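You operate a simulated robot arm through the tools that you are given. There is no shell and no other tool. Be economical: measure what you need, move in short steps, check, and stop when the job is done.

Carry out the task below with a simulated robot arm. There is one attempt and no reset: what you move stays moved.

JOB
Take the flat white tray and leave it on the top of the wooden bench with blue legs. Put the grey sleeve from the top of the lift table on the green bay of the blue cart. Take the roll from the top of the wood-topped bench and put it on the shelf of the narrow grey table. Put the white cordless handset from the top of the wood-topped bench on top of the carton there and the green cordless handset on the green bay of the blue cart. Put the weight on the top of the wood-topped bench away on the shelf of the test cart. Any order will do.

Only the result counts: the job must be done as asked and must still hold three seconds after the hand-in. Knocking over, shifting, dropping, spilling or breaking anything else fails it.

ROBOT AND FRAMES
A 6-joint arm with a fingered hand on a trunk, on a base that drives. Base frame: it is fixed to the floor where the robot stands at the start and does not move with it; the origin is under the middle of the robot, x ahead of it, y to its left, z up; the surface under the hand at the start is at about z = 835. Lengths are in mm, angles in degrees, forces in N, time in s.
With the tool pointing down near the work surface it reaches from about 340 to 760 mm from the robot's upright axis, wherever it stands. Its first joint turns from -166.0 to 166.0 degrees. Places, roughly: carton (22x10x13 cm) [-2400, -2400, 900]; cordless handset [-2250, -2500, 1000]; flat white tray (16x16x6 cm) [500, -200, 900]; green bay of the blue cart (31x24 cm) [-3940, -1080, 860]; roll (6x6x5 cm) [-1800, -2400, 900]; shelf of the narrow grey table [-100, -2700, 400]; shelf of the test cart [1500, 1300, 400]; sleeve [500, -500, 1000]; top of the wooden bench with blue legs [-2700, -100, 900]; weight [-3500, -2500, 1000]. Payload 4 kg.
Tool frame: the origin (TCP) lies between the finger pads and is the grasp point; the fingertips stand 26 mm ahead of it; z points along the fingers, y is the line along which they close. Largest opening 148 mm; the body of the gripper starts 73 mm behind the TCP. The gripper is a hand of 3 fingers: y runs from the thumb to the fingers, the wrist lies at [0, 0, -239] in the tool frame, and closing takes about 1.5 s.
Orientation is told as [roll, pitch, yaw] about the base's x, y, z axes, in that order, counted from this pose: with the fingers straight down and closing along the base's y, the tool's x points along the base's -x, its y along +y and its z along -z.

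CONTROLS
- The arm moves only by the tool send_rows. Its argument "increments" is text: rows parted by semicolons, each of 6 numbers parted by spaces: the shift along the tool's x, y, z in mm, then the turn, a rotation vector about the tool's x, y, z in degrees. In form: tx ty tz rx ry rz; .... A call has 1 to 10 rows; each row shifts and turns the commanded pose from where the row before left it, along the tool's axes as they then stand. "fingers" is the gripper command, from -1 (fully open) to 1 (shut), values between in proportion, set as the call begins (left out, the last holds). Rows are played at 5 a second. More than 50 mm and 8.6 degrees between two rows, or a gripper value outside its range, and nothing of the call is played. Where a pose cannot be reached the arm comes as near as it can. A force on the tool above 40 N (or 10 N above the force at the start of the call, whichever is more), or a blocked arm, ends the call early, and 0.2 s more pass. The fingers move at their own pace (about 153 mm/s each) and stop on an object; they squeeze with about 26 N. The grip force told is the motor's: it shows also when the fingers shut on nothing. Time passes only in rows, and 0.2 s behind the last, so rows that do not move let the fingers close. The reply holds the time, the measured pose of the TCP, the force on the tool along the base axes, the opening and the grip force, in the units named above and with some noise, with the torque about the TCP (base axes, N m) and any sound that the robot's microphone picked up, and new pictures: "show" is both (left out), scene, wrist or none.
- Cameras (640 x 400 px; columns grow to the right, rows downward): "scene" is now at [1.4, 106.5, 1543.9]; the picture's right is [-0.67, -0.75, 0.00], its down [-0.53, 0.47, -0.71] and it looks along [0.53, -0.47, -0.70] (base axes); focal length 282 px, centre (320, 200). "wrist" rides on the gripper at [68, -39, -90] in the tool frame; the picture's right is [0.50, 0.87, 0.00], its down [-0.66, 0.38, -0.65] and it looks along [-0.57, 0.33, 0.76] (tool axes); focal length 222 px, centre (320, 200). There is no depth. A picture from a camera that has moved, and an enlarged one, comes with that camera's place and axes in the base frame and with its lens.
- move_column(by): slides the trunk up (or, below 0, down) by that many mm; the arm and the scene camera ride with it, the base frame stays. It gives what a move gives, with no picture.
- drive_base(legs): drives the robot by 1 to 6 legs, each [ahead, left, turn to the left] in mm, mm and degrees, along the robot's own axes; the way and the turn of a leg run together, so that a leg with both is an arc; at most 1500 mm and 180 degrees a leg. The arm and the cameras ride along, it lands a little off, and it stops where it bumps. It gives what a move gives, and a new picture of the scene camera.
- curl_fingers(finger1, finger2, thumb_bend): sets how far each is bent, from 0 (flat) to 100 (curled in); at 30 the hand is open as for a grip, at 70 the pads meet at the TCP. One left out holds its place. A second passes; each finger stops where it meets its share of the squeeze, and holds until it gets a number again. A gripper value or a shape takes the hand back. It gives what a move gives, with no picture; readings hold the bend of each and the force on the fingers (four entries, about 0 where the hand has none), thumb and palm.
- hand_shape(shape): the hand has 3 fingers and takes this shape, open, in about a second: jaw (thumb against the fingers, like two jaws); tri (thumb and two fingers); tip (a fingertip pinch); poke (one finger out to press); point (the index stretched); flat (the hand flat); cup (the hand cupped); fist (a fist). The gripper value then closes the fingers along that shape, each until it touches; the sizes above hold for jaw. It gives what a move gives, with no picture.
- turn_head(pan, tilt): turns the head with the scene camera to pan (to the left, within 155 degrees either way) and tilt (down, from -29 to 69), counted from straight ahead of the robot. It gives what a move gives, and a new picture of the scene camera.
- enlarge(camera, box): a new picture of the part [left, top, right, bottom] of that camera's present view, enlarged. No time passes.
- hand_in(): hands the job in; it is judged then, once.

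Work in short steps. Places have to be worked out from the pictures, the camera data and where the tool is seen: move nearer, look again, correct. Check each grasp and each placing, and mend what went wrong. You have 186 turns and 260 pictures in all, those below and enlarged ones among them. Open the gripper and draw the arm clear of the work before you hand the job in, unless the task says otherwise; then end with one line.

The tools are called after "Emit:" as a command line: name --argument value ..., lists and objects as JSON in quotes. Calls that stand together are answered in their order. send_rows: Moves the arm, as the interface text tells. Its arguments: {"type":"object","properties":{"increments":{"type":"string"},"fingers":{"type":"number"},"show":{"type":"string","enum":["both","scene","wrist","none"]}},"required":["increments"]} The other tools are called the same way: move_column (by) slides the trunk up or down; hand_shape (shape) gives the hand a shape; curl_fingers (finger1, finger2, thumb_bend) moves the fingers one by one; drive_base (legs) drives the base; turn_head (pan, tilt) turns the head that bears the scene camera; enlarge (camera, box) takes an enlarged picture of a part of a camera's view; hand_in () hands the job in.

At the start:

```text
t: 0.0
ee_pos: [324.4, -357.1, 1160.0]
orientation: [0.0, 0.0, 0.1]
contact_force: [-0.2, 0.5, 0.1]
ft_torque: [0.0, 0.01, 0.02]
grip_width: 148.1
finger_force: 0.1
shape: jaw
bend: [30.0, 30.0, 30.0]
finger forces: [0.0, 0.0, 0.0, 0.0, 0.1, 0.0]
trunk travel left (down, up): [-500.0, 90.0]
robot x, y, heading: [4.1, 1.7, -0.2]
head pan, tilt: [-41.7, 44.8]
```

scene: 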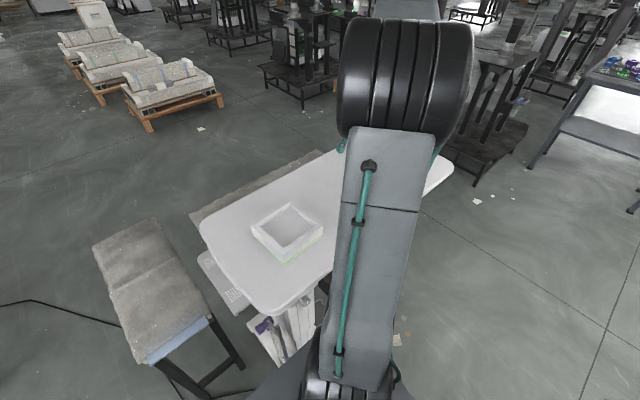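
wrist: 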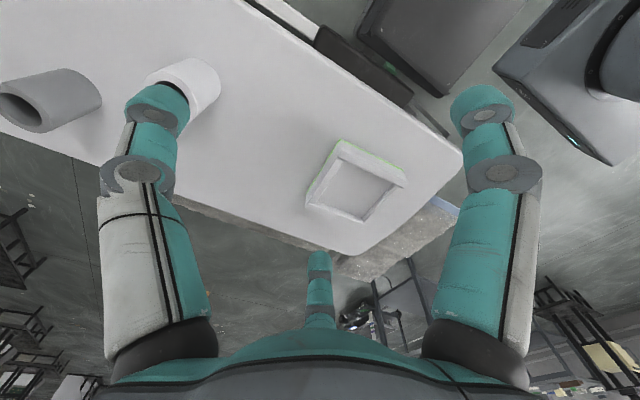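

I'll look around first: the near lift table to the right, then behind the robot.

Emit:
turn_head --pan -60 --tilt 35

Emit:
turn_head --pan -120 --tilt 20

Emit:
turn_head --pan 150 --tilt 20

Emit:
turn_head --pan 60 --tilt 20

```text
t: 0.8
ee_pos: [325.9, -358.0, 1160.4]
orientation: [0.0, 0.0, 0.0]
contact_force: [-0.3, 0.6, 0.4]
ft_torque: [0.01, -0.01, 0.03]
grip_width: 148.0
finger_force: 0.0
shape: jaw
bend: [30.0, 30.0, 30.0]
finger forces: [0.1, 0.0, 0.0, 0.0, 0.1, 0.0]
trunk travel left (down, up): [-500.0, 90.0]
robot x, y, heading: [-2.4, -1.3, -0.1]
head pan, tilt: [-60.0, 35.0]
camera scene: at [-15.4, 84.5, 1558.3], right [-0.87, -0.5, 0.0], down [-0.29, 0.5, -0.82], along [0.41, -0.71, -0.57], focal length 282 px, centre (320, 200)
```

scene: 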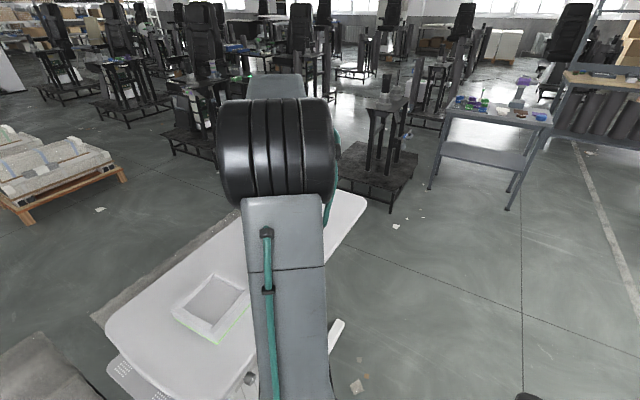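

```text
t: 2.1
ee_pos: [325.9, -357.2, 1159.6]
orientation: [-0.1, 0.0, 0.0]
contact_force: [0.1, 0.4, -0.2]
ft_torque: [0.0, -0.02, 0.01]
grip_width: 147.9
finger_force: 0.1
shape: jaw
bend: [30.0, 30.0, 30.0]
finger forces: [0.1, 0.1, 0.0, 0.0, 0.0, 0.1]
trunk travel left (down, up): [-500.0, 90.0]
robot x, y, heading: [-2.0, 0.7, 0.1]
head pan, tilt: [-120.0, 20.0]
camera scene: at [-106.0, 80.0, 1582.2], right [-0.87, 0.5, 0.0], down [0.17, 0.3, -0.94], along [-0.47, -0.81, -0.34], focal length 282 px, centre (320, 200)
```

scene: 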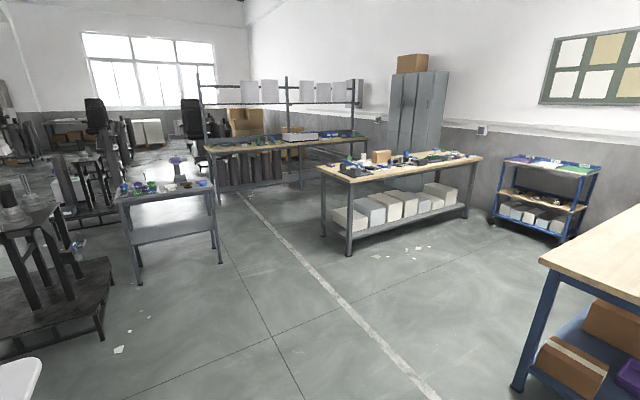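

```text
t: 5.8
ee_pos: [324.8, -357.6, 1160.5]
orientation: [0.0, -0.1, 0.0]
contact_force: [0.2, 0.0, 0.1]
ft_torque: [0.03, 0.02, 0.0]
grip_width: 148.3
finger_force: 0.0
shape: jaw
bend: [30.0, 30.0, 30.0]
finger forces: [0.1, 0.0, 0.1, 0.1, 0.1, 0.1]
trunk travel left (down, up): [-500.0, 90.0]
robot x, y, heading: [3.3, -1.4, 0.0]
head pan, tilt: [150.0, 20.0]
camera scene: at [-140.1, 207.3, 1582.2], right [0.5, 0.87, 0.0], down [0.3, -0.17, -0.94], along [-0.81, 0.47, -0.34], focal length 282 px, centre (320, 200)
```

scene: 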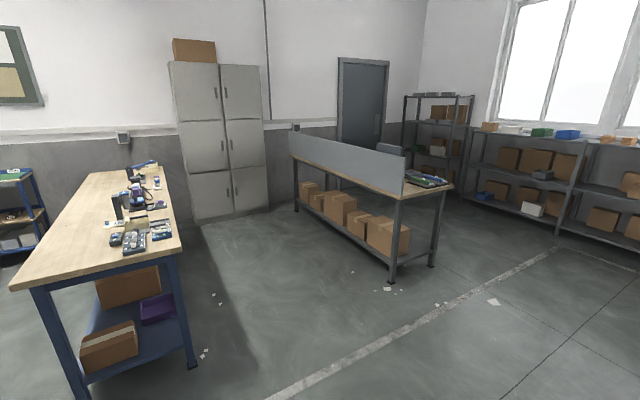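

```text
t: 7.5
ee_pos: [325.6, -356.7, 1159.4]
orientation: [-0.1, 0.0, 0.0]
contact_force: [0.0, 0.3, 0.0]
ft_torque: [0.02, 0.02, 0.02]
grip_width: 147.8
finger_force: 0.0
shape: jaw
bend: [30.0, 30.0, 30.0]
finger forces: [0.0, 0.0, 0.0, 0.0, 0.0, 0.1]
trunk travel left (down, up): [-500.0, 90.0]
robot x, y, heading: [1.4, -2.8, -0.1]
head pan, tilt: [60.0, 20.0]
camera scene: at [-13.0, 241.4, 1582.2], right [0.87, -0.5, 0.0], down [-0.17, -0.3, -0.94], along [0.47, 0.81, -0.34], focal length 282 px, centre (320, 200)
```

scene: 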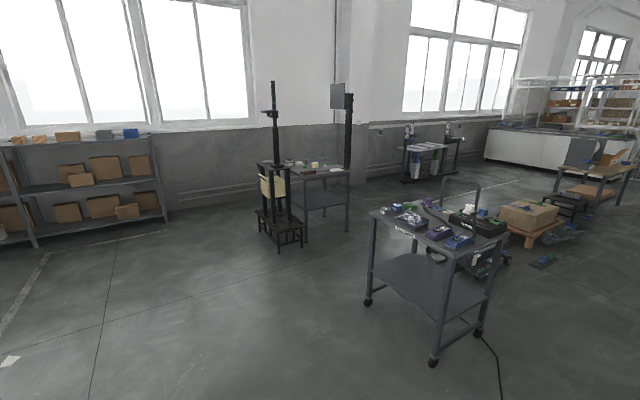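

The tray is around (470,-195) on the lift table, roughly axis-aligned. I move the tool above its left wall (y≈-120) and look again with both cameras.

Emit:
send_rows --increments "-24 40 20 0 0 0;-24 40 20 0 0 0;-24 40 20 0 0 0;-24 40 20 0 0 0;-24 40 20 0 0 0;-24 37 20 0 0 0;0 0 40 0 0 0;0 0 0 0 0 0" --fingers -1 --show "wrist"

Emit:
turn_head --pan -30 --tilt 55

```text
refused: row 1 steps farther than a row can; nothing moved
```

```text
t: 9.2
ee_pos: [326.0, -356.9, 1161.0]
orientation: [0.1, 0.0, 0.1]
contact_force: [-0.1, 1.1, 0.5]
ft_torque: [-0.03, -0.03, 0.0]
grip_width: 147.8
finger_force: 0.1
shape: jaw
bend: [30.0, 30.0, 30.0]
finger forces: [0.0, 0.0, 0.0, 0.0, 0.0, 0.0]
trunk travel left (down, up): [-500.0, 90.0]
robot x, y, heading: [-2.3, 3.8, -0.0]
head pan, tilt: [-30.0, 55.0]
camera scene: at [3.0, 124.7, 1530.2], right [-0.5, -0.87, 0.0], down [-0.71, 0.41, -0.57], along [0.5, -0.29, -0.82], focal length 282 px, centre (320, 200)
```

scene: 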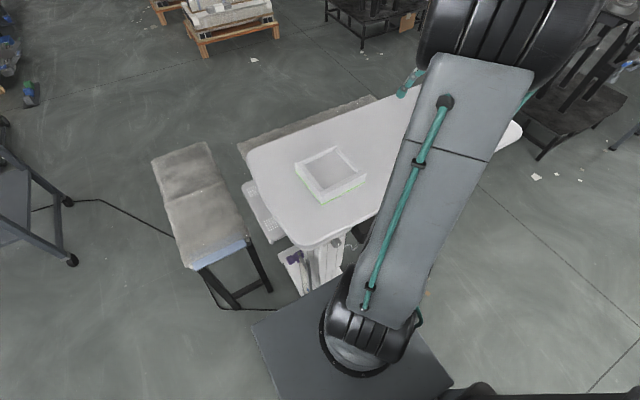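

Row was 51 mm long; I shorten steps. Tray appears yawed ~8-10°, center about (473,-185).

Emit:
send_rows --increments "-21 33 22 0 0 0;-21 33 22 0 0 0;-21 33 22 0 0 0;-21 33 22 0 0 0;-21 33 22 0 0 0;-21 33 22 0 0 0;-21 39 22 0 0 0;0 0 0 0 0 0" --fingers -1 --show "both"

```text
t: 10.9
ee_pos: [475.1, -120.3, 1005.8]
orientation: [0.0, 0.0, 0.1]
contact_force: [0.4, -0.3, 0.8]
ft_torque: [-0.01, 0.0, 0.03]
grip_width: 147.9
finger_force: 0.0
shape: jaw
bend: [30.0, 30.0, 30.0]
finger forces: [0.0, 0.0, 0.0, 0.0, 0.0, 0.1]
trunk travel left (down, up): [-500.0, 90.0]
robot x, y, heading: [1.4, 0.2, -0.1]
head pan, tilt: [-30.0, 55.0]
camera scene: at [3.2, 124.9, 1530.1], right [-0.5, -0.87, 0.0], down [-0.71, 0.41, -0.57], along [0.5, -0.29, -0.82], focal length 282 px, centre (320, 200)
camera wrist: at [408.2, -159.0, 1094.7], right [-0.5, 0.87, 0.0], down [0.66, 0.38, 0.65], along [0.57, 0.33, -0.76], focal length 222 px, centre (320, 200)
```

scene: 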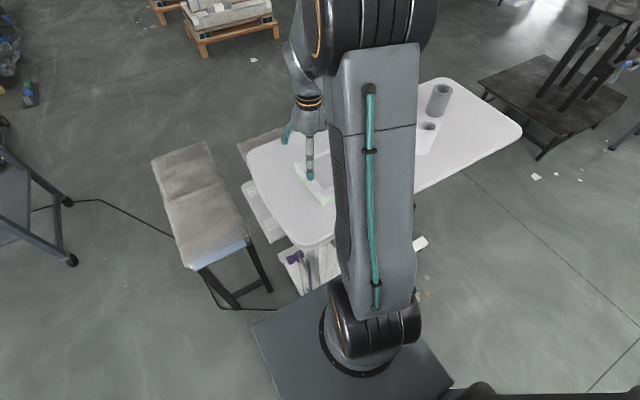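
wrist: 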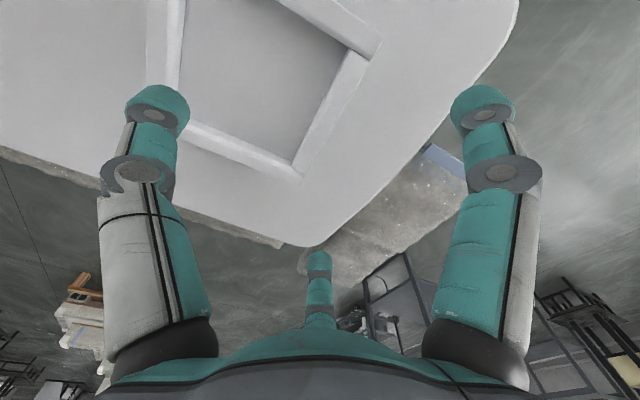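

The left wall of the tray runs near y≈-114, yaw ~4°. I descend over it with the thumb inside and fingers outside.

Emit:
send_rows --increments "0 6 20 0 0 -4;0 0 40 0 0 0;0 0 40 0 0 0;0 0 20 0 0 0;0 0 0 0 0 0" --show "both"

```text
t: 12.0
ee_pos: [474.7, -114.3, 893.2]
orientation: [-0.2, -0.8, 4.2]
contact_force: [-4.8, 6.0, 28.2]
ft_torque: [-2.58, -0.13, -0.36]
grip_width: 147.9
finger_force: 0.1
shape: jaw
bend: [30.0, 30.0, 24.0]
finger forces: [0.1, 0.0, 0.0, 0.1, 28.3, 0.0]
trunk travel left (down, up): [-500.0, 90.0]
robot x, y, heading: [-5.0, 2.9, -0.0]
head pan, tilt: [-30.0, 55.0]
stopped in row 5: the force on the tool passed its limit at 43 N (the readings are from after the stop); the commanded pose is now the measured one
camera scene: at [0.3, 126.0, 1530.6], right [-0.5, -0.87, 0.0], down [-0.71, 0.41, -0.58], along [0.5, -0.29, -0.82], focal length 282 px, centre (320, 200)
camera wrist: at [409.9, -156.6, 981.5], right [-0.56, 0.83, -0.01], down [0.62, 0.43, 0.66], along [0.55, 0.36, -0.75], focal length 222 px, centre (320, 200)
```

scene: 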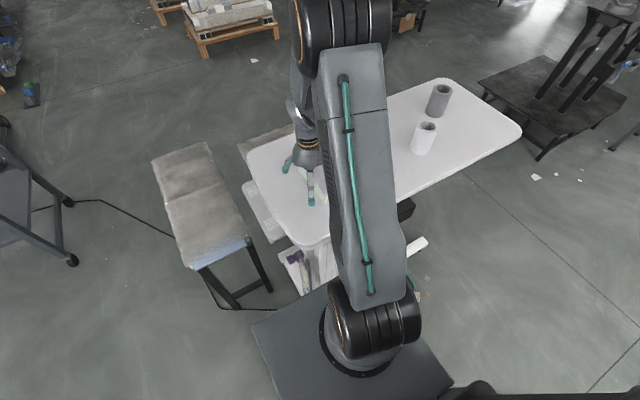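
wrist: 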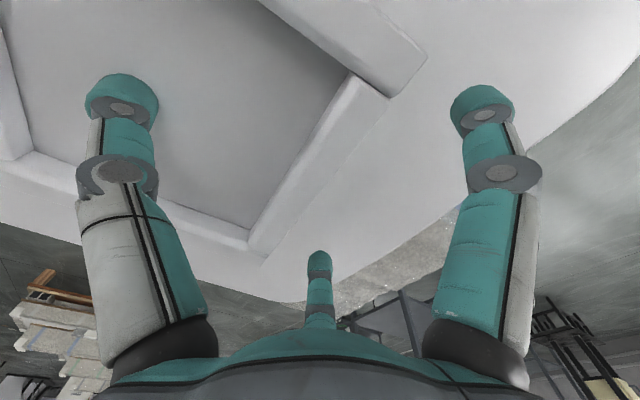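

The thumb touched the tray floor (28 N). I lift 6 mm, then close on the wall.

Emit:
send_rows --increments "0 0 -7 0 0 0;0 0 0 0 0 0" --show "none"

Emit:
send_rows --increments "0 0 0 0 0 0;0 0 0 0 0 0;0 0 0 0 0 0;0 0 0 0 0 0;0 0 0 0 0 0;0 0 0 0 0 0;0 0 0 0 0 0;0 0 0 0 0 0" --fingers 1 --show "wrist"

```text
t: 12.6
ee_pos: [475.1, -113.3, 897.0]
orientation: [-0.2, -0.5, 4.2]
contact_force: [-0.2, -2.2, 4.6]
ft_torque: [-0.46, -0.08, -0.04]
grip_width: 148.0
finger_force: 0.0
shape: jaw
bend: [30.0, 30.0, 25.0]
finger forces: [0.0, 0.1, 0.1, 0.0, 4.9, 0.0]
trunk travel left (down, up): [-500.0, 90.0]
robot x, y, heading: [3.7, -2.2, 0.3]
head pan, tilt: [-30.0, 55.0]
```

```text
t: 14.1
ee_pos: [476.4, -112.5, 899.7]
orientation: [-0.5, -1.0, 4.5]
contact_force: [-0.3, 6.5, 28.1]
ft_torque: [-3.01, -0.11, -0.07]
grip_width: 70.7
finger_force: 25.6
shape: jaw
bend: [73.0, 73.0, 27.0]
finger forces: [0.0, 0.1, 0.1, 0.0, 37.5, 0.0]
trunk travel left (down, up): [-500.0, 90.0]
robot x, y, heading: [0.0, -0.5, -0.0]
head pan, tilt: [-30.0, 55.0]
stopped in row 7: the force on the tool passed its limit at 41 N (the readings are from after the stop); the commanded pose is now the measured one
camera wrist: at [411.7, -155.8, 988.7], right [-0.56, 0.83, -0.02], down [0.61, 0.43, 0.66], along [0.55, 0.36, -0.75], focal length 222 px, centre (320, 200)
```

wrist: 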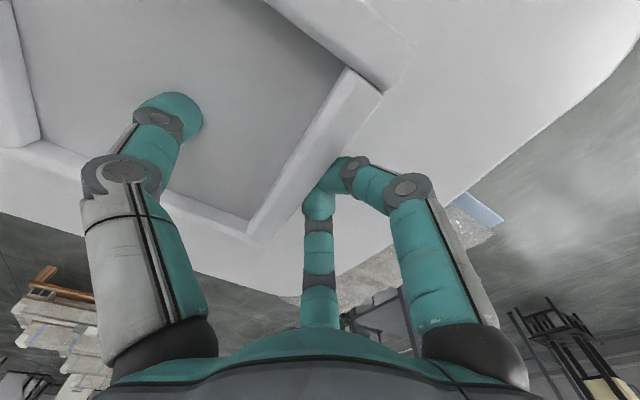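

The thumb dips as it curls and jammed on the tray floor. I'll open, lift, shift ~13 mm toward -y, pre-curl to a narrower gap, and descend again.

Emit:
send_rows --increments "0 0 -15 0 0 0;0 0 -30 0 0 0;0 0 -10 0 0 0;0 -13 0 0 0 0;0 0 0 0 0 0" --fingers -1 --show "none"

Emit:
curl_fingers --finger1 52 --finger2 52 --thumb_bend 52

Emit:
send_rows --increments "0 0 0 0 0 0" --show "wrist"

```text
t: 15.3
ee_pos: [476.6, -126.1, 952.6]
orientation: [-0.3, -0.8, 4.2]
contact_force: [0.7, -0.6, 0.3]
ft_torque: [0.04, 0.0, 0.0]
grip_width: 147.7
finger_force: 0.0
shape: jaw
bend: [30.0, 30.0, 30.0]
finger forces: [0.0, 0.0, 0.0, 0.1, 0.0, 0.0]
trunk travel left (down, up): [-500.0, 90.0]
robot x, y, heading: [-3.5, -3.7, 0.0]
head pan, tilt: [-30.0, 55.0]
```

```text
t: 16.3
ee_pos: [476.9, -124.9, 951.4]
orientation: [-0.4, -0.8, 4.3]
contact_force: [-0.1, -0.9, 0.1]
ft_torque: [0.02, -0.02, -0.02]
grip_width: 56.1
finger_force: 0.1
shape: fingers
bend: [52.0, 52.0, 52.0]
finger forces: [0.0, 0.0, 0.1, 0.0, 0.0, 0.0]
trunk travel left (down, up): [-500.0, 90.0]
robot x, y, heading: [1.1, -0.5, 0.0]
head pan, tilt: [-30.0, 55.0]
```

```text
t: 16.7
ee_pos: [477.7, -125.1, 952.1]
orientation: [-0.3, -0.7, 4.3]
contact_force: [0.0, 0.3, -0.2]
ft_torque: [0.0, 0.01, 0.03]
grip_width: 56.0
finger_force: 0.1
shape: fingers
bend: [52.0, 52.0, 52.0]
finger forces: [0.0, 0.0, 0.0, 0.1, 0.0, 0.0]
trunk travel left (down, up): [-500.0, 90.0]
robot x, y, heading: [-0.1, 6.8, -0.0]
head pan, tilt: [-30.0, 55.0]
camera wrist: at [412.3, -169.2, 1040.8], right [-0.56, 0.83, -0.01], down [0.62, 0.43, 0.66], along [0.55, 0.37, -0.75], focal length 222 px, centre (320, 200)
```

wrist: 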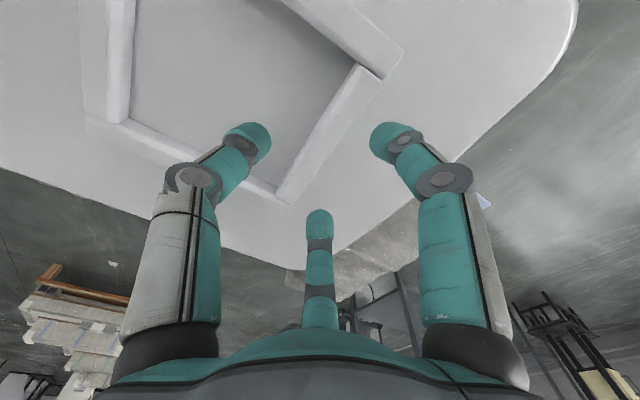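

The wall is now centred between thumb and fingers. I descend ~48 mm and close.

Emit:
send_rows --increments "0 0 25 0 0 0;0 0 23 0 0 0;0 0 5 0 0 0;0 0 5 0 0 0;0 0 5 0 0 0;0 0 0 0 0 0" --show "wrist"

```text
t: 17.5
ee_pos: [480.0, -127.8, 909.0]
orientation: [-0.6, -1.5, 4.3]
contact_force: [-4.7, -0.2, 31.5]
ft_torque: [-1.43, 0.09, -0.18]
grip_width: 55.5
finger_force: 16.5
shape: fingers
bend: [52.0, 52.0, 51.0]
finger forces: [0.6, 0.0, 0.0, 0.0, 31.7, 0.0]
trunk travel left (down, up): [-500.0, 90.0]
robot x, y, heading: [1.9, 2.7, 0.1]
head pan, tilt: [-30.0, 55.0]
stopped in row 3: the force on the tool passed its limit at 49 N (the readings are from after the stop); the commanded pose is now the measured one
camera wrist: at [413.2, -170.9, 997.0], right [-0.56, 0.83, -0.02], down [0.61, 0.43, 0.67], along [0.56, 0.36, -0.75], focal length 222 px, centre (320, 200)
```

wrist: 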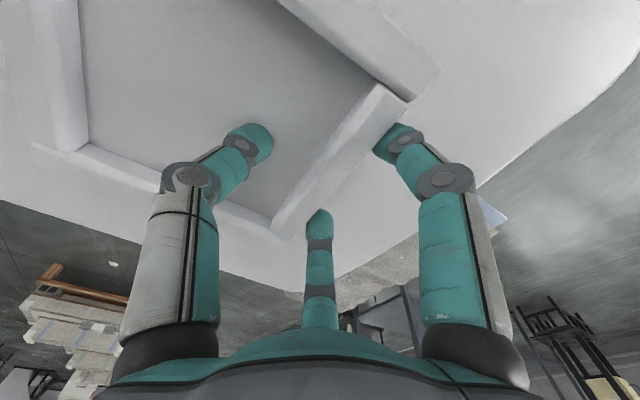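

The thumb rests on the tray's shallow floor at TCP z≈909. I lift ~6 mm and close gently by curl.

Emit:
send_rows --increments "0 0 -6 0 0 0;0 0 0 0 0 0" --show "none"

Emit:
send_rows --increments "0 0 0 0 0 0;0 0 0 0 0 0;0 0 0 0 0 0;0 0 0 0 0 0;0 0 0 0 0 0" --fingers 1 --show "wrist"

```text
t: 18.1
ee_pos: [479.9, -128.3, 912.2]
orientation: [-0.5, -1.1, 4.3]
contact_force: [-0.5, 0.3, -0.5]
ft_torque: [0.0, 0.02, -0.03]
grip_width: 56.3
finger_force: 0.1
shape: fingers
bend: [52.0, 52.0, 52.0]
finger forces: [0.2, 0.0, 0.1, 0.0, 0.0, 0.0]
trunk travel left (down, up): [-500.0, 90.0]
robot x, y, heading: [-1.8, -4.2, -0.3]
head pan, tilt: [-30.0, 55.0]
```

```text
t: 19.3
ee_pos: [479.0, -127.2, 912.2]
orientation: [-0.5, -1.1, 4.3]
contact_force: [-0.2, -0.8, 1.0]
ft_torque: [-0.14, 0.0, -0.04]
grip_width: 1.8
finger_force: 26.3
shape: jaw
bend: [73.0, 69.0, 66.0]
finger forces: [22.7, 24.8, 0.0, 0.0, 31.3, 0.0]
trunk travel left (down, up): [-500.0, 90.0]
robot x, y, heading: [-0.4, 2.6, 0.0]
head pan, tilt: [-30.0, 55.0]
camera wrist: at [413.6, -170.9, 1000.8], right [-0.56, 0.83, -0.02], down [0.61, 0.43, 0.66], along [0.56, 0.36, -0.75], focal length 222 px, centre (320, 200)
```

wrist: 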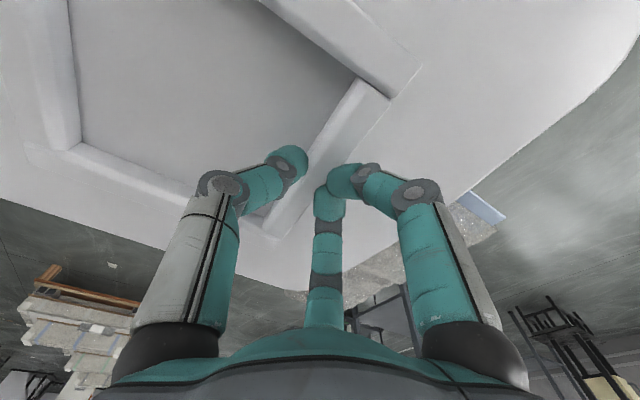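

All three fingers register force on the wall. I lift slowly and check.

Emit:
send_rows --increments "0 0 -15 0 0 0;0 0 -15 0 0 0;0 0 -20 0 0 0;0 0 -30 0 0 0;0 0 0 0 0 0" --show "both"

```text
t: 20.5
ee_pos: [478.1, -127.0, 991.4]
orientation: [-0.5, -1.1, 4.4]
contact_force: [-0.4, -0.7, 0.4]
ft_torque: [-0.02, -0.02, -0.01]
grip_width: 0.8
finger_force: 26.3
shape: jaw
bend: [74.0, 70.0, 71.0]
finger forces: [0.0, 0.2, 0.2, 0.0, 0.1, 0.0]
trunk travel left (down, up): [-500.0, 90.0]
robot x, y, heading: [-1.3, -0.1, -0.1]
head pan, tilt: [-30.0, 55.0]
camera scene: at [2.6, 125.1, 1530.1], right [-0.5, -0.87, 0.0], down [-0.71, 0.41, -0.57], along [0.5, -0.29, -0.82], focal length 282 px, centre (320, 200)
camera wrist: at [412.2, -169.9, 1080.6], right [-0.56, 0.83, -0.02], down [0.61, 0.43, 0.66], along [0.56, 0.36, -0.75], focal length 222 px, centre (320, 200)
```

scene: 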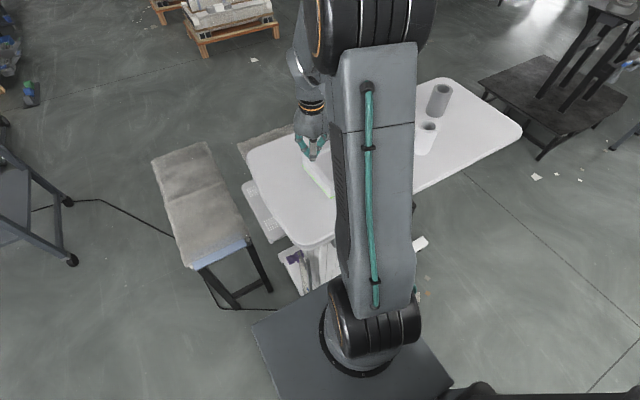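
wrist: 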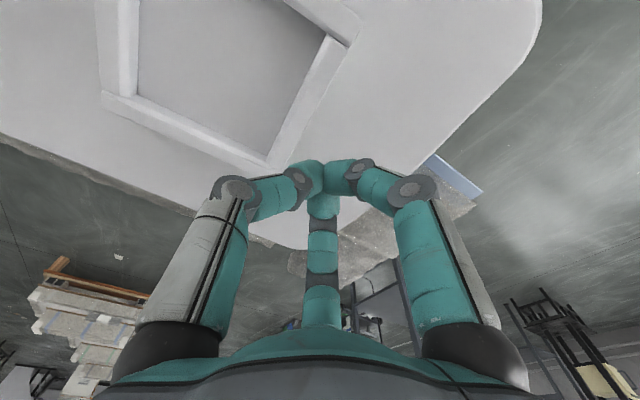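

The grip slipped off the rim, and the tray moved to about (485,-212). The fingers can open wider than 148 by bending less than 30, so I'll grip the tray across its full outside width instead.

Emit:
curl_fingers --finger1 14 --finger2 14 --thumb_bend 14

Emit:
send_rows --increments "-3 -45 -9 0 0 0;-3 -40 0 0 0 0;0 0 0 0 0 0;0 0 0 0 0 0" --show "wrist"

```text
t: 21.5
ee_pos: [479.0, -126.2, 992.6]
orientation: [-0.5, -1.1, 4.2]
contact_force: [-0.2, 0.7, -0.5]
ft_torque: [-0.01, -0.01, 0.01]
grip_width: 157.9
finger_force: 0.0
shape: fingers
bend: [14.0, 14.0, 14.0]
finger forces: [0.0, 0.0, 0.0, 0.0, 0.0, 0.0]
trunk travel left (down, up): [-500.0, 90.0]
robot x, y, heading: [-1.4, 0.1, -0.1]
head pan, tilt: [-30.0, 55.0]
```

```text
t: 22.5
ee_pos: [490.1, -208.9, 1000.7]
orientation: [-0.4, -1.1, 4.2]
contact_force: [0.3, 0.2, -0.3]
ft_torque: [-0.01, 0.0, 0.03]
grip_width: 157.8
finger_force: 0.1
shape: fingers
bend: [14.0, 14.0, 14.0]
finger forces: [0.1, 0.0, 0.0, 0.0, 0.0, 0.0]
trunk travel left (down, up): [-500.0, 90.0]
robot x, y, heading: [-1.1, 1.1, 0.1]
head pan, tilt: [-30.0, 55.0]
camera wrist: at [424.6, -252.4, 1088.9], right [-0.56, 0.83, -0.02], down [0.61, 0.43, 0.66], along [0.56, 0.36, -0.75], focal length 222 px, centre (320, 200)
```

wrist: 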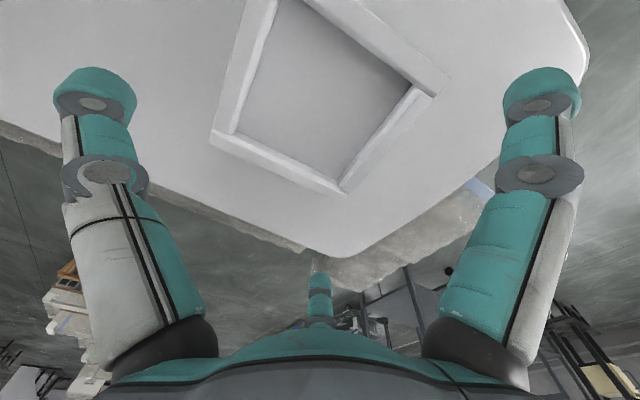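

Outer width of the tray appears ~145 mm, centre ≈(492,-215), yaw ~6°. I open slightly more and check the width.

Emit:
curl_fingers --finger1 4 --finger2 4 --thumb_bend 4

Emit:
send_rows --increments "-1 -6 30 0 0 -1.5;0 0 30 0 0 0;0 0 0 0 0 0;0 0 0 0 0 0" --show "wrist"

```text
t: 23.5
ee_pos: [489.9, -209.4, 1000.6]
orientation: [-0.5, -1.1, 4.4]
contact_force: [-0.3, 1.3, 0.1]
ft_torque: [0.0, -0.03, 0.01]
grip_width: 175.2
finger_force: 0.1
shape: fingers
bend: [4.0, 4.0, 4.0]
finger forces: [0.0, 0.1, 0.1, 0.0, 0.1, 0.0]
trunk travel left (down, up): [-500.0, 90.0]
robot x, y, heading: [2.7, -2.2, 0.1]
head pan, tilt: [-30.0, 55.0]
```

```text
t: 24.5
ee_pos: [493.6, -217.4, 939.8]
orientation: [-0.5, -1.0, 5.8]
contact_force: [0.0, 0.6, -0.3]
ft_torque: [0.02, -0.01, 0.02]
grip_width: 175.2
finger_force: 0.0
shape: fingers
bend: [4.0, 4.0, 4.0]
finger forces: [0.0, 0.0, 0.1, 0.0, 0.0, 0.0]
trunk travel left (down, up): [-500.0, 90.0]
robot x, y, heading: [2.4, 3.0, -0.1]
head pan, tilt: [-30.0, 55.0]
camera wrist: at [428.5, -262.3, 1027.4], right [-0.58, 0.81, -0.02], down [0.6, 0.45, 0.66], along [0.55, 0.38, -0.75], focal length 222 px, centre (320, 200)
```

wrist: 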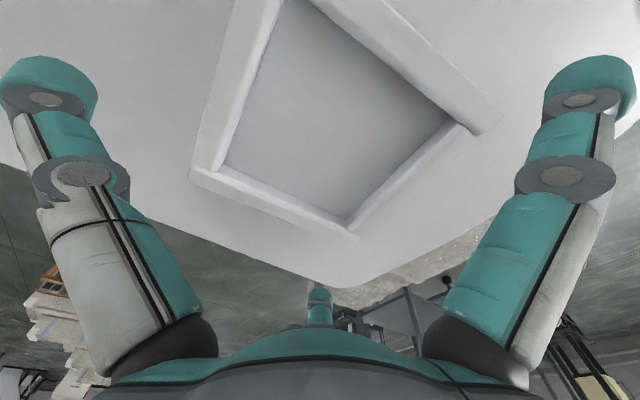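

Well centred. I descend 58 mm with the fingers outside the tray.

Emit:
send_rows --increments "0 3 20 0 0 0;0 0 20 0 0 0;0 0 10 0 0 0;0 0 8 0 0 0;0 0 0 0 0 0" --show "wrist"

```text
t: 25.7
ee_pos: [492.5, -214.9, 884.5]
orientation: [-0.5, -1.0, 5.8]
contact_force: [-0.4, 0.7, 0.4]
ft_torque: [0.05, 0.1, 0.01]
grip_width: 176.0
finger_force: 0.2
shape: fingers
bend: [3.0, 4.0, 4.0]
finger forces: [0.9, 0.1, 0.0, 0.1, 0.0, 0.0]
trunk travel left (down, up): [-500.0, 90.0]
robot x, y, heading: [-2.0, -1.5, 0.0]
head pan, tilt: [-30.0, 55.0]
camera wrist: at [428.9, -260.1, 972.4], right [-0.58, 0.81, -0.02], down [0.6, 0.45, 0.66], along [0.55, 0.38, -0.75], focal length 222 px, centre (320, 200)
```

wrist: 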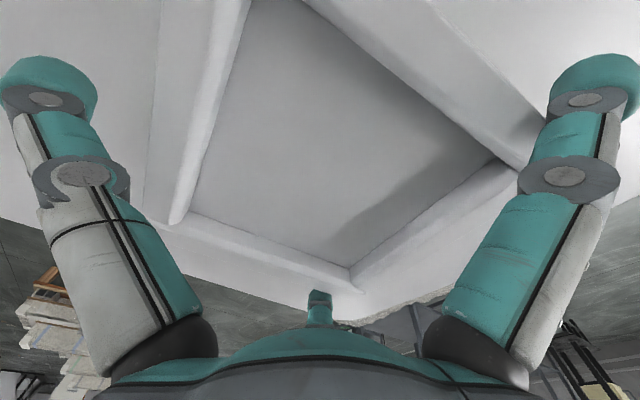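

Fingers straddle the tray; I close the grip.

Emit:
send_rows --increments "0 0 0 0 0 0;0 0 0 0 0 0;0 0 0 0 0 0;0 0 0 0 0 0;0 0 0 0 0 0;0 0 0 0 0 0" --fingers 1 --show "wrist"

```text
t: 27.1
ee_pos: [493.4, -215.0, 886.0]
orientation: [-0.6, -1.2, 5.7]
contact_force: [2.8, -5.4, 32.3]
ft_torque: [-0.44, 0.38, 0.14]
grip_width: 145.9
finger_force: 26.2
shape: jaw
bend: [9.0, 14.0, 19.0]
finger forces: [39.8, 37.4, 0.0, 0.0, 43.9, 0.0]
trunk travel left (down, up): [-500.0, 90.0]
robot x, y, heading: [1.5, 3.7, -0.0]
head pan, tilt: [-30.0, 55.0]
camera wrist: at [428.4, -260.2, 973.9], right [-0.59, 0.81, -0.02], down [0.6, 0.45, 0.66], along [0.55, 0.38, -0.75], focal length 222 px, centre (320, 200)
```

wrist: 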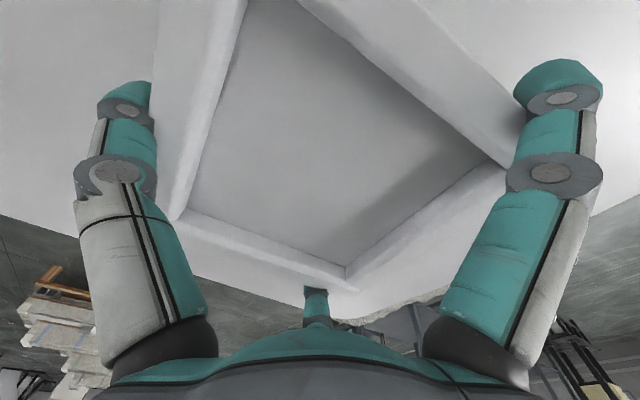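

Grip forces ~40 N each at 146 mm width. I lift.

Emit:
send_rows --increments "0 0 -10 0 0 0;0 0 -10 0 0 0;0 0 -20 0 0 0;0 0 -30 0 0 0;0 0 0 0 0 0;0 0 0 0 0 0" --show "both"

```text
t: 28.5
ee_pos: [492.2, -215.7, 954.5]
orientation: [-0.4, -1.0, 5.8]
contact_force: [-0.7, 1.0, -1.1]
ft_torque: [0.03, 0.04, -0.04]
grip_width: 146.1
finger_force: 25.9
shape: jaw
bend: [9.0, 15.0, 20.0]
finger forces: [40.4, 38.3, 0.0, 0.0, 38.9, 0.1]
trunk travel left (down, up): [-500.0, 90.0]
robot x, y, heading: [0.5, -0.3, -0.1]
head pan, tilt: [-30.0, 55.0]
camera scene: at [3.1, 124.8, 1530.1], right [-0.5, -0.87, 0.0], down [-0.71, 0.41, -0.57], along [0.5, -0.29, -0.82], focal length 282 px, centre (320, 200)
camera wrist: at [427.9, -260.7, 1042.4], right [-0.58, 0.81, -0.02], down [0.6, 0.45, 0.66], along [0.55, 0.38, -0.75], focal length 222 px, centre (320, 200)
```

scene: 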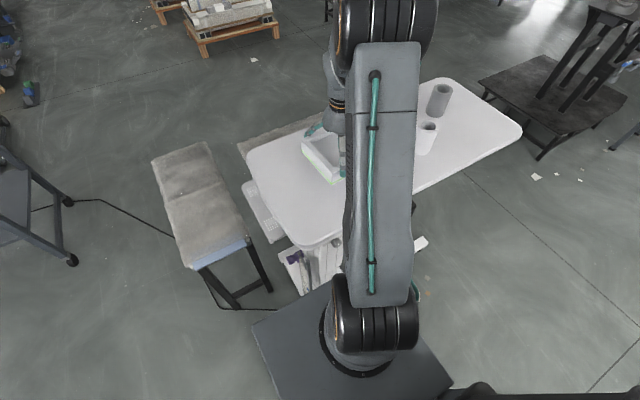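
wrist: 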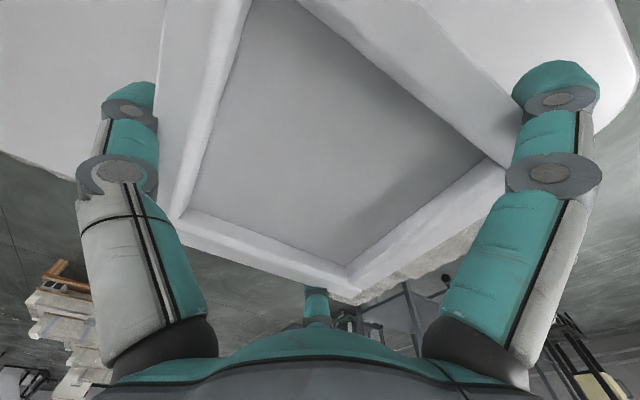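

Tray is firmly held. I raise it more and drive: turn around and approach the blue-legged bench's near end.

Emit:
send_rows --increments "0 0 -40 0 0 0;0 0 -40 0 0 0;0 0 -40 0 0 0;0 0 -30 0 0 0;0 0 0 0 0 0" --show "none"

Emit:
drive_base --legs '[[-300, 0, 0], [0, 0, 180]]'

```text
t: 29.7
ee_pos: [487.2, -212.9, 1105.5]
orientation: [-0.6, -1.1, 5.9]
contact_force: [-0.4, 0.3, -0.9]
ft_torque: [-0.05, 0.0, 0.03]
grip_width: 146.0
finger_force: 26.4
shape: jaw
bend: [9.0, 15.0, 21.0]
finger forces: [39.6, 37.5, 0.0, 0.0, 38.4, 0.0]
trunk travel left (down, up): [-500.0, 90.0]
robot x, y, heading: [-1.2, -0.8, -0.1]
head pan, tilt: [-30.0, 55.0]
```

```text
t: 39.1
ee_pos: [-788.4, 216.5, 1104.7]
orientation: [-0.5, -1.1, -174.5]
contact_force: [0.4, 0.3, -1.6]
ft_torque: [0.03, -0.02, 0.02]
grip_width: 145.6
finger_force: 26.1
shape: jaw
bend: [10.0, 15.0, 21.0]
finger forces: [37.8, 36.0, 0.0, 0.1, 39.4, 0.0]
trunk travel left (down, up): [-500.0, 90.0]
robot x, y, heading: [-302.3, 2.9, 179.7]
head pan, tilt: [-30.0, 55.0]
camera scene: at [-305.5, -125.7, 1530.1], right [0.5, 0.86, 0.0], down [0.71, -0.41, -0.57], along [-0.5, 0.29, -0.82], focal length 282 px, centre (320, 200)
```

scene: 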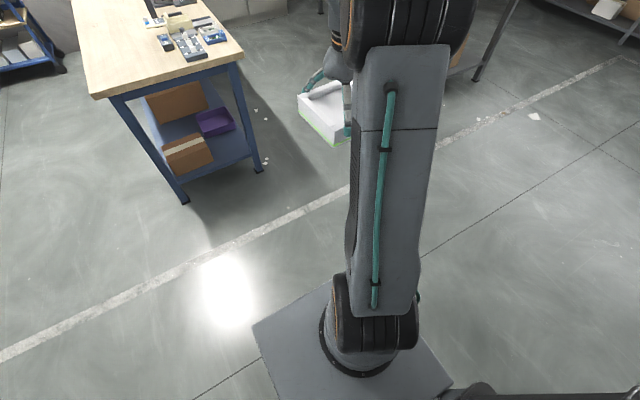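

Free area on the bench is the near-left corner, around (-1640,-240). I drive ahead 848 and left 456.

Emit:
drive_base --legs '[[848, 456, 0.3]]'

Emit:
turn_head --pan -30 --tilt 45

Emit:
send_rows --increments "0 0 0 0 0 0" --show "wrist"

```text
t: 44.1
ee_pos: [-1637.2, -225.0, 1104.3]
orientation: [-0.4, -1.1, -174.8]
contact_force: [0.1, -0.1, -2.7]
ft_torque: [0.04, 0.0, -0.03]
grip_width: 145.8
finger_force: 26.1
shape: jaw
bend: [10.0, 15.0, 21.0]
finger forces: [37.8, 36.1, 0.0, 0.0, 39.5, 0.0]
trunk travel left (down, up): [-500.0, 90.0]
robot x, y, heading: [-1153.0, -442.5, 179.4]
head pan, tilt: [-30.0, 55.0]
camera scene: at [-1155.5, -569.6, 1530.1], right [0.51, 0.86, 0.0], down [0.71, -0.42, -0.57], along [-0.49, 0.29, -0.82], focal length 282 px, centre (320, 200)
```

scene: 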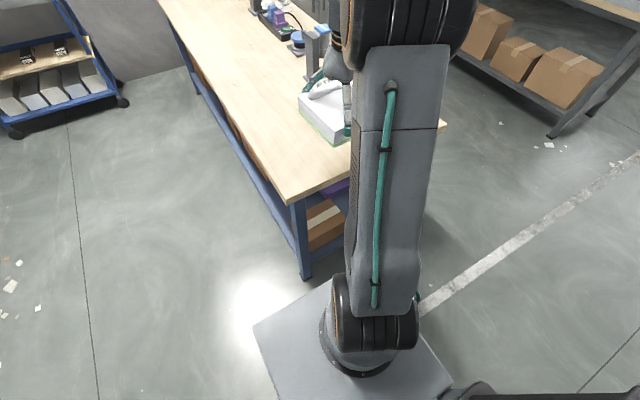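

```text
t: 44.8
ee_pos: [-1637.7, -224.9, 1103.3]
orientation: [-0.5, -1.1, -174.7]
contact_force: [0.2, 0.4, -2.6]
ft_torque: [-0.01, -0.02, 0.0]
grip_width: 145.9
finger_force: 26.1
shape: jaw
bend: [10.0, 15.0, 21.0]
finger forces: [37.8, 36.0, 0.0, 0.1, 39.5, 0.1]
trunk travel left (down, up): [-500.0, 90.0]
robot x, y, heading: [-1152.2, -443.2, 179.6]
head pan, tilt: [-30.0, 45.0]
camera scene: at [-1163.4, -564.9, 1543.5], right [0.51, 0.86, 0.0], down [0.61, -0.36, -0.71], along [-0.61, 0.36, -0.71], focal length 282 px, centre (320, 200)
```

scene: 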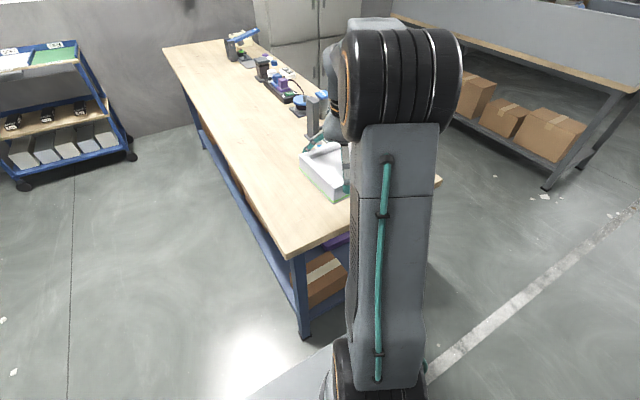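

```text
t: 45.2
ee_pos: [-1637.0, -226.4, 1104.3]
orientation: [-0.5, -1.1, -174.6]
contact_force: [-0.8, -0.6, -2.2]
ft_torque: [0.01, -0.01, -0.01]
grip_width: 145.8
finger_force: 25.9
shape: jaw
bend: [10.0, 15.0, 21.0]
finger forces: [37.7, 36.0, 0.0, 0.1, 39.5, 0.0]
trunk travel left (down, up): [-500.0, 90.0]
robot x, y, heading: [-1155.5, -443.2, 179.7]
head pan, tilt: [-30.0, 45.0]
camera wrist: at [-1571.8, -181.2, 1192.1], right [0.58, -0.82, -0.02], down [-0.6, -0.44, 0.66], along [-0.55, -0.37, -0.75], focal length 222 px, centre (320, 200)
```

wrist: 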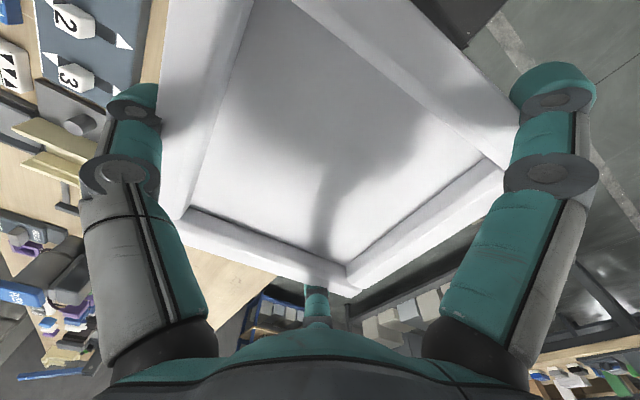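

Bench area under the tray is clear; I shift 20 mm away from the items and lower gently.

Emit:
send_rows --increments "0 20 40 0 0 0;0 0 40 0 0 0;0 0 30 0 0 0;0 0 0 0 0 0" --show "none"

Emit:
send_rows --increments "0 0 10 0 0 0;0 0 8 0 0 0;0 0 6 0 0 0;0 0 6 0 0 0;0 0 6 0 0 0;0 0 6 0 0 0;0 0 6 0 0 0;0 0 6 0 0 0" --show "scene"

```text
t: 46.2
ee_pos: [-1638.8, -247.3, 994.7]
orientation: [-0.5, -1.0, -174.7]
contact_force: [0.0, 0.2, -2.4]
ft_torque: [-0.01, 0.01, 0.03]
grip_width: 145.8
finger_force: 25.7
shape: jaw
bend: [10.0, 15.0, 22.0]
finger forces: [37.7, 35.9, 0.0, 0.0, 39.1, 0.1]
trunk travel left (down, up): [-500.0, 90.0]
robot x, y, heading: [-1152.3, -442.2, 179.5]
head pan, tilt: [-30.0, 45.0]
```

```text
t: 48.0
ee_pos: [-1639.7, -243.9, 939.4]
orientation: [-0.5, -1.1, -174.8]
contact_force: [0.2, -0.5, -2.8]
ft_torque: [0.0, -0.01, -0.02]
grip_width: 145.6
finger_force: 26.0
shape: jaw
bend: [10.0, 15.0, 22.0]
finger forces: [37.6, 36.0, 0.1, 0.1, 38.9, 0.1]
trunk travel left (down, up): [-500.0, 90.0]
robot x, y, heading: [-1153.0, -444.7, 179.5]
head pan, tilt: [-30.0, 45.0]
camera scene: at [-1163.4, -564.9, 1543.6], right [0.51, 0.86, 0.0], down [0.61, -0.36, -0.71], along [-0.61, 0.36, -0.71], focal length 282 px, centre (320, 200)
```

scene: 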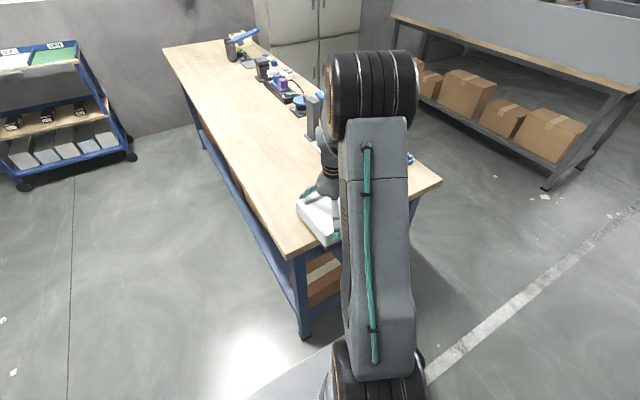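

Bench surface is nearer z≈848 and its front edge at x≈-1600, so I must go farther in. I raise 30, move 110 mm further over the bench, and check with the wrist camera.

Emit:
send_rows --increments "0 0 -35 0 0 0;-40 0 0 0 0 0;-40 0 0 0 0 0;-30 0 0 0 0 0;0 0 0 0 0 0" --show "both"

```text
t: 49.2
ee_pos: [-1750.0, -254.8, 976.9]
orientation: [-0.5, -1.1, -174.7]
contact_force: [-0.6, -0.7, -1.4]
ft_torque: [-0.04, 0.0, 0.01]
grip_width: 145.8
finger_force: 26.1
shape: jaw
bend: [11.0, 15.0, 22.0]
finger forces: [37.4, 35.8, 0.0, 0.0, 38.4, 0.0]
trunk travel left (down, up): [-500.0, 90.0]
robot x, y, heading: [-1150.7, -444.1, 179.6]
head pan, tilt: [-30.0, 45.0]
camera scene: at [-1163.6, -564.9, 1543.6], right [0.51, 0.86, 0.0], down [0.61, -0.36, -0.71], along [-0.61, 0.36, -0.71], focal length 282 px, centre (320, 200)
camera wrist: at [-1683.4, -210.3, 1065.2], right [0.58, -0.82, -0.02], down [-0.61, -0.44, 0.66], along [-0.55, -0.37, -0.75], focal length 222 px, centre (320, 200)
```

scene: 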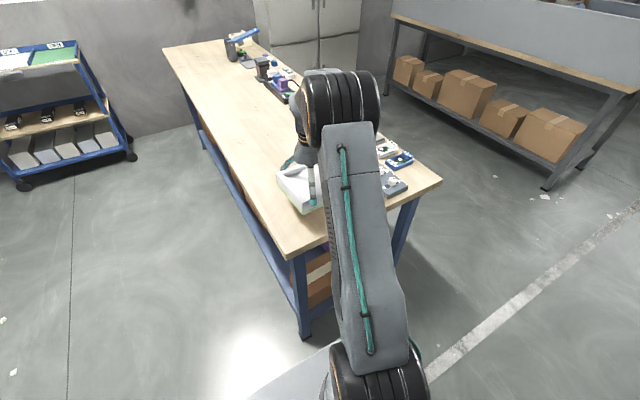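
wrist: 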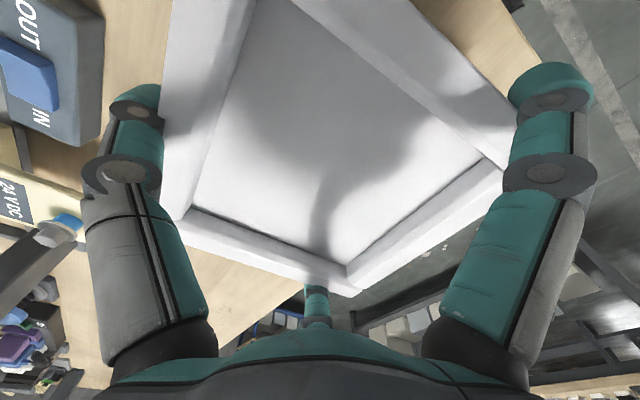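

Clear of the box on the +y side. Lower until contact (expected TCP z≈900).

Emit:
send_rows --increments "0 0 40 0 0 0;0 0 20 0 0 0;0 0 5 0 0 0;0 0 5 0 0 0;0 0 4 0 0 0;0 0 4 0 0 0;0 0 4 0 0 0;0 0 4 0 0 0" --show "none"

```text
t: 50.2
ee_pos: [-1752.3, -252.8, 913.6]
orientation: [-0.9, -1.9, -174.8]
contact_force: [4.6, -1.7, 24.8]
ft_torque: [0.36, -1.16, -0.35]
grip_width: 145.7
finger_force: 25.5
shape: jaw
bend: [10.0, 15.0, 22.0]
finger forces: [40.4, 35.0, 0.0, 0.0, 37.9, 0.1]
trunk travel left (down, up): [-500.0, 90.0]
robot x, y, heading: [-1153.2, -443.7, 179.7]
head pan, tilt: [-30.0, 45.0]
stopped in row 5: the force on the tool passed its limit at 45 N (the readings are from after the stop); the commanded pose is now the measured one
```

Contact at z≈913. I open the fingers wide and rise.

Emit:
curl_fingers --finger1 2 --finger2 2 --thumb_bend 4

Emit:
send_rows --increments "0 0 -15 0 0 0;0 0 -30 0 0 0;0 0 -40 0 0 0;0 0 -40 0 0 0;0 0 -40 0 0 0;0 0 0 0 0 0" --show "both"

```text
t: 51.2
ee_pos: [-1752.8, -252.4, 910.1]
orientation: [-0.9, -1.7, -174.7]
contact_force: [-0.1, 0.9, 0.2]
ft_torque: [0.02, -0.03, -0.02]
grip_width: 177.1
finger_force: 0.1
shape: fingers
bend: [2.0, 2.0, 4.0]
finger forces: [0.0, 0.0, 0.0, 0.0, 0.1, 0.0]
trunk travel left (down, up): [-500.0, 90.0]
robot x, y, heading: [-1153.2, -441.2, 179.4]
head pan, tilt: [-30.0, 45.0]
```

```text
t: 52.6
ee_pos: [-1746.6, -252.6, 1075.3]
orientation: [-0.8, -1.7, -174.7]
contact_force: [-0.1, 0.5, 0.3]
ft_torque: [-0.01, 0.03, 0.01]
grip_width: 177.2
finger_force: 0.1
shape: fingers
bend: [2.0, 2.0, 4.0]
finger forces: [0.0, 0.1, 0.1, 0.0, 0.0, 0.0]
trunk travel left (down, up): [-500.0, 90.0]
robot x, y, heading: [-1153.6, -447.2, 179.4]
head pan, tilt: [-30.0, 45.0]
camera scene: at [-1163.1, -565.0, 1543.6], right [0.51, 0.86, 0.0], down [0.61, -0.36, -0.71], along [-0.61, 0.36, -0.71], focal length 282 px, centre (320, 200)
camera wrist: at [-1680.8, -209.2, 1163.3], right [0.58, -0.82, -0.03], down [-0.6, -0.44, 0.67], along [-0.56, -0.37, -0.74], focal length 222 px, centre (320, 200)
```

scene: 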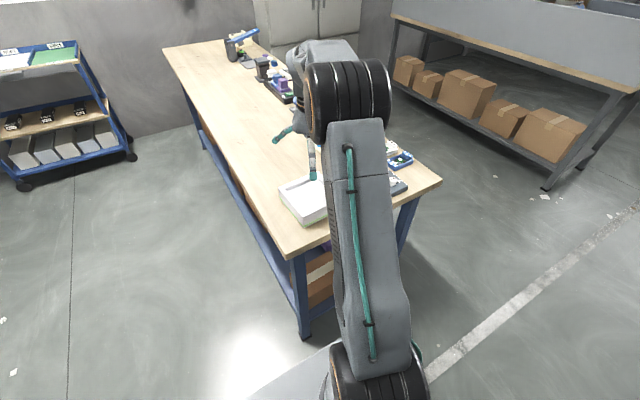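
wrist: 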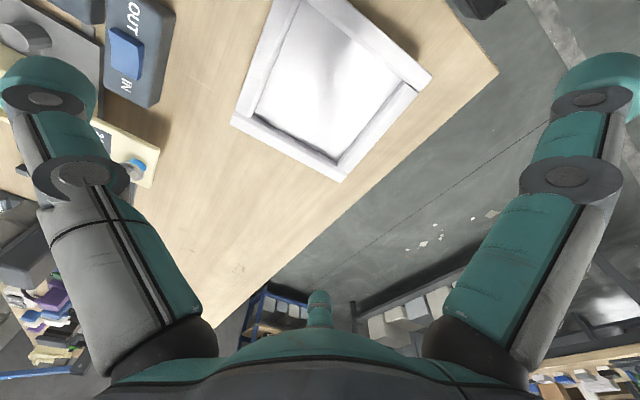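

The tray sits on the bench. Now I raise the arm, and drive towards the wood-topped bench (its front edge at y≈-1930), facing -y.

Emit:
send_rows --increments "30 0 -40 0 0 0;30 0 -40 0 0 0;30 0 -40 0 0 0;30 0 -30 0 0 0;30 0 0 0 0 0;0 0 0 0 0 0" --fingers -1 --show "none"

Emit:
drive_base --legs '[[250, 0, 0], [-250, 0, 0], [0, 950, 0], [0, 0, 90]]'

```text
t: 54.0
ee_pos: [-1594.3, -240.2, 1220.6]
orientation: [-0.8, -1.6, -174.8]
contact_force: [-0.2, -0.8, 0.8]
ft_torque: [-0.02, 0.0, 0.01]
grip_width: 148.0
finger_force: 0.0
shape: jaw
bend: [30.0, 30.0, 30.0]
finger forces: [0.0, 0.0, 0.0, 0.1, 0.0, 0.0]
trunk travel left (down, up): [-500.0, 90.0]
robot x, y, heading: [-1151.5, -440.7, 179.8]
head pan, tilt: [-30.0, 45.0]
```

```text
t: 55.9
ee_pos: [-1829.4, -241.0, 1219.5]
orientation: [-0.7, -1.5, -174.6]
contact_force: [-0.9, -0.2, 0.4]
ft_torque: [0.03, -0.01, -0.01]
grip_width: 148.0
finger_force: 0.1
shape: jaw
bend: [30.0, 30.0, 30.0]
finger forces: [0.1, 0.1, 0.0, 0.1, 0.0, 0.1]
trunk travel left (down, up): [-500.0, 90.0]
robot x, y, heading: [-1389.7, -442.0, 179.5]
head pan, tilt: [-30.0, 45.0]
stopped in leg 1: the robot was blocked; the commanded pose is now the measured one
camera scene: at [-1398.0, -564.0, 1543.6], right [0.51, 0.86, 0.0], down [0.61, -0.36, -0.71], along [-0.61, 0.36, -0.71], focal length 282 px, centre (320, 200)
```

scene: 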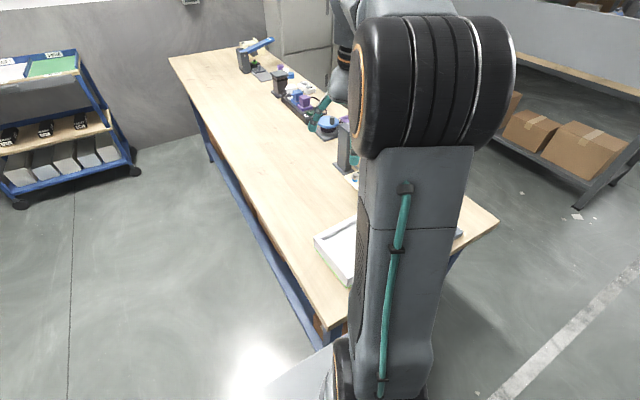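

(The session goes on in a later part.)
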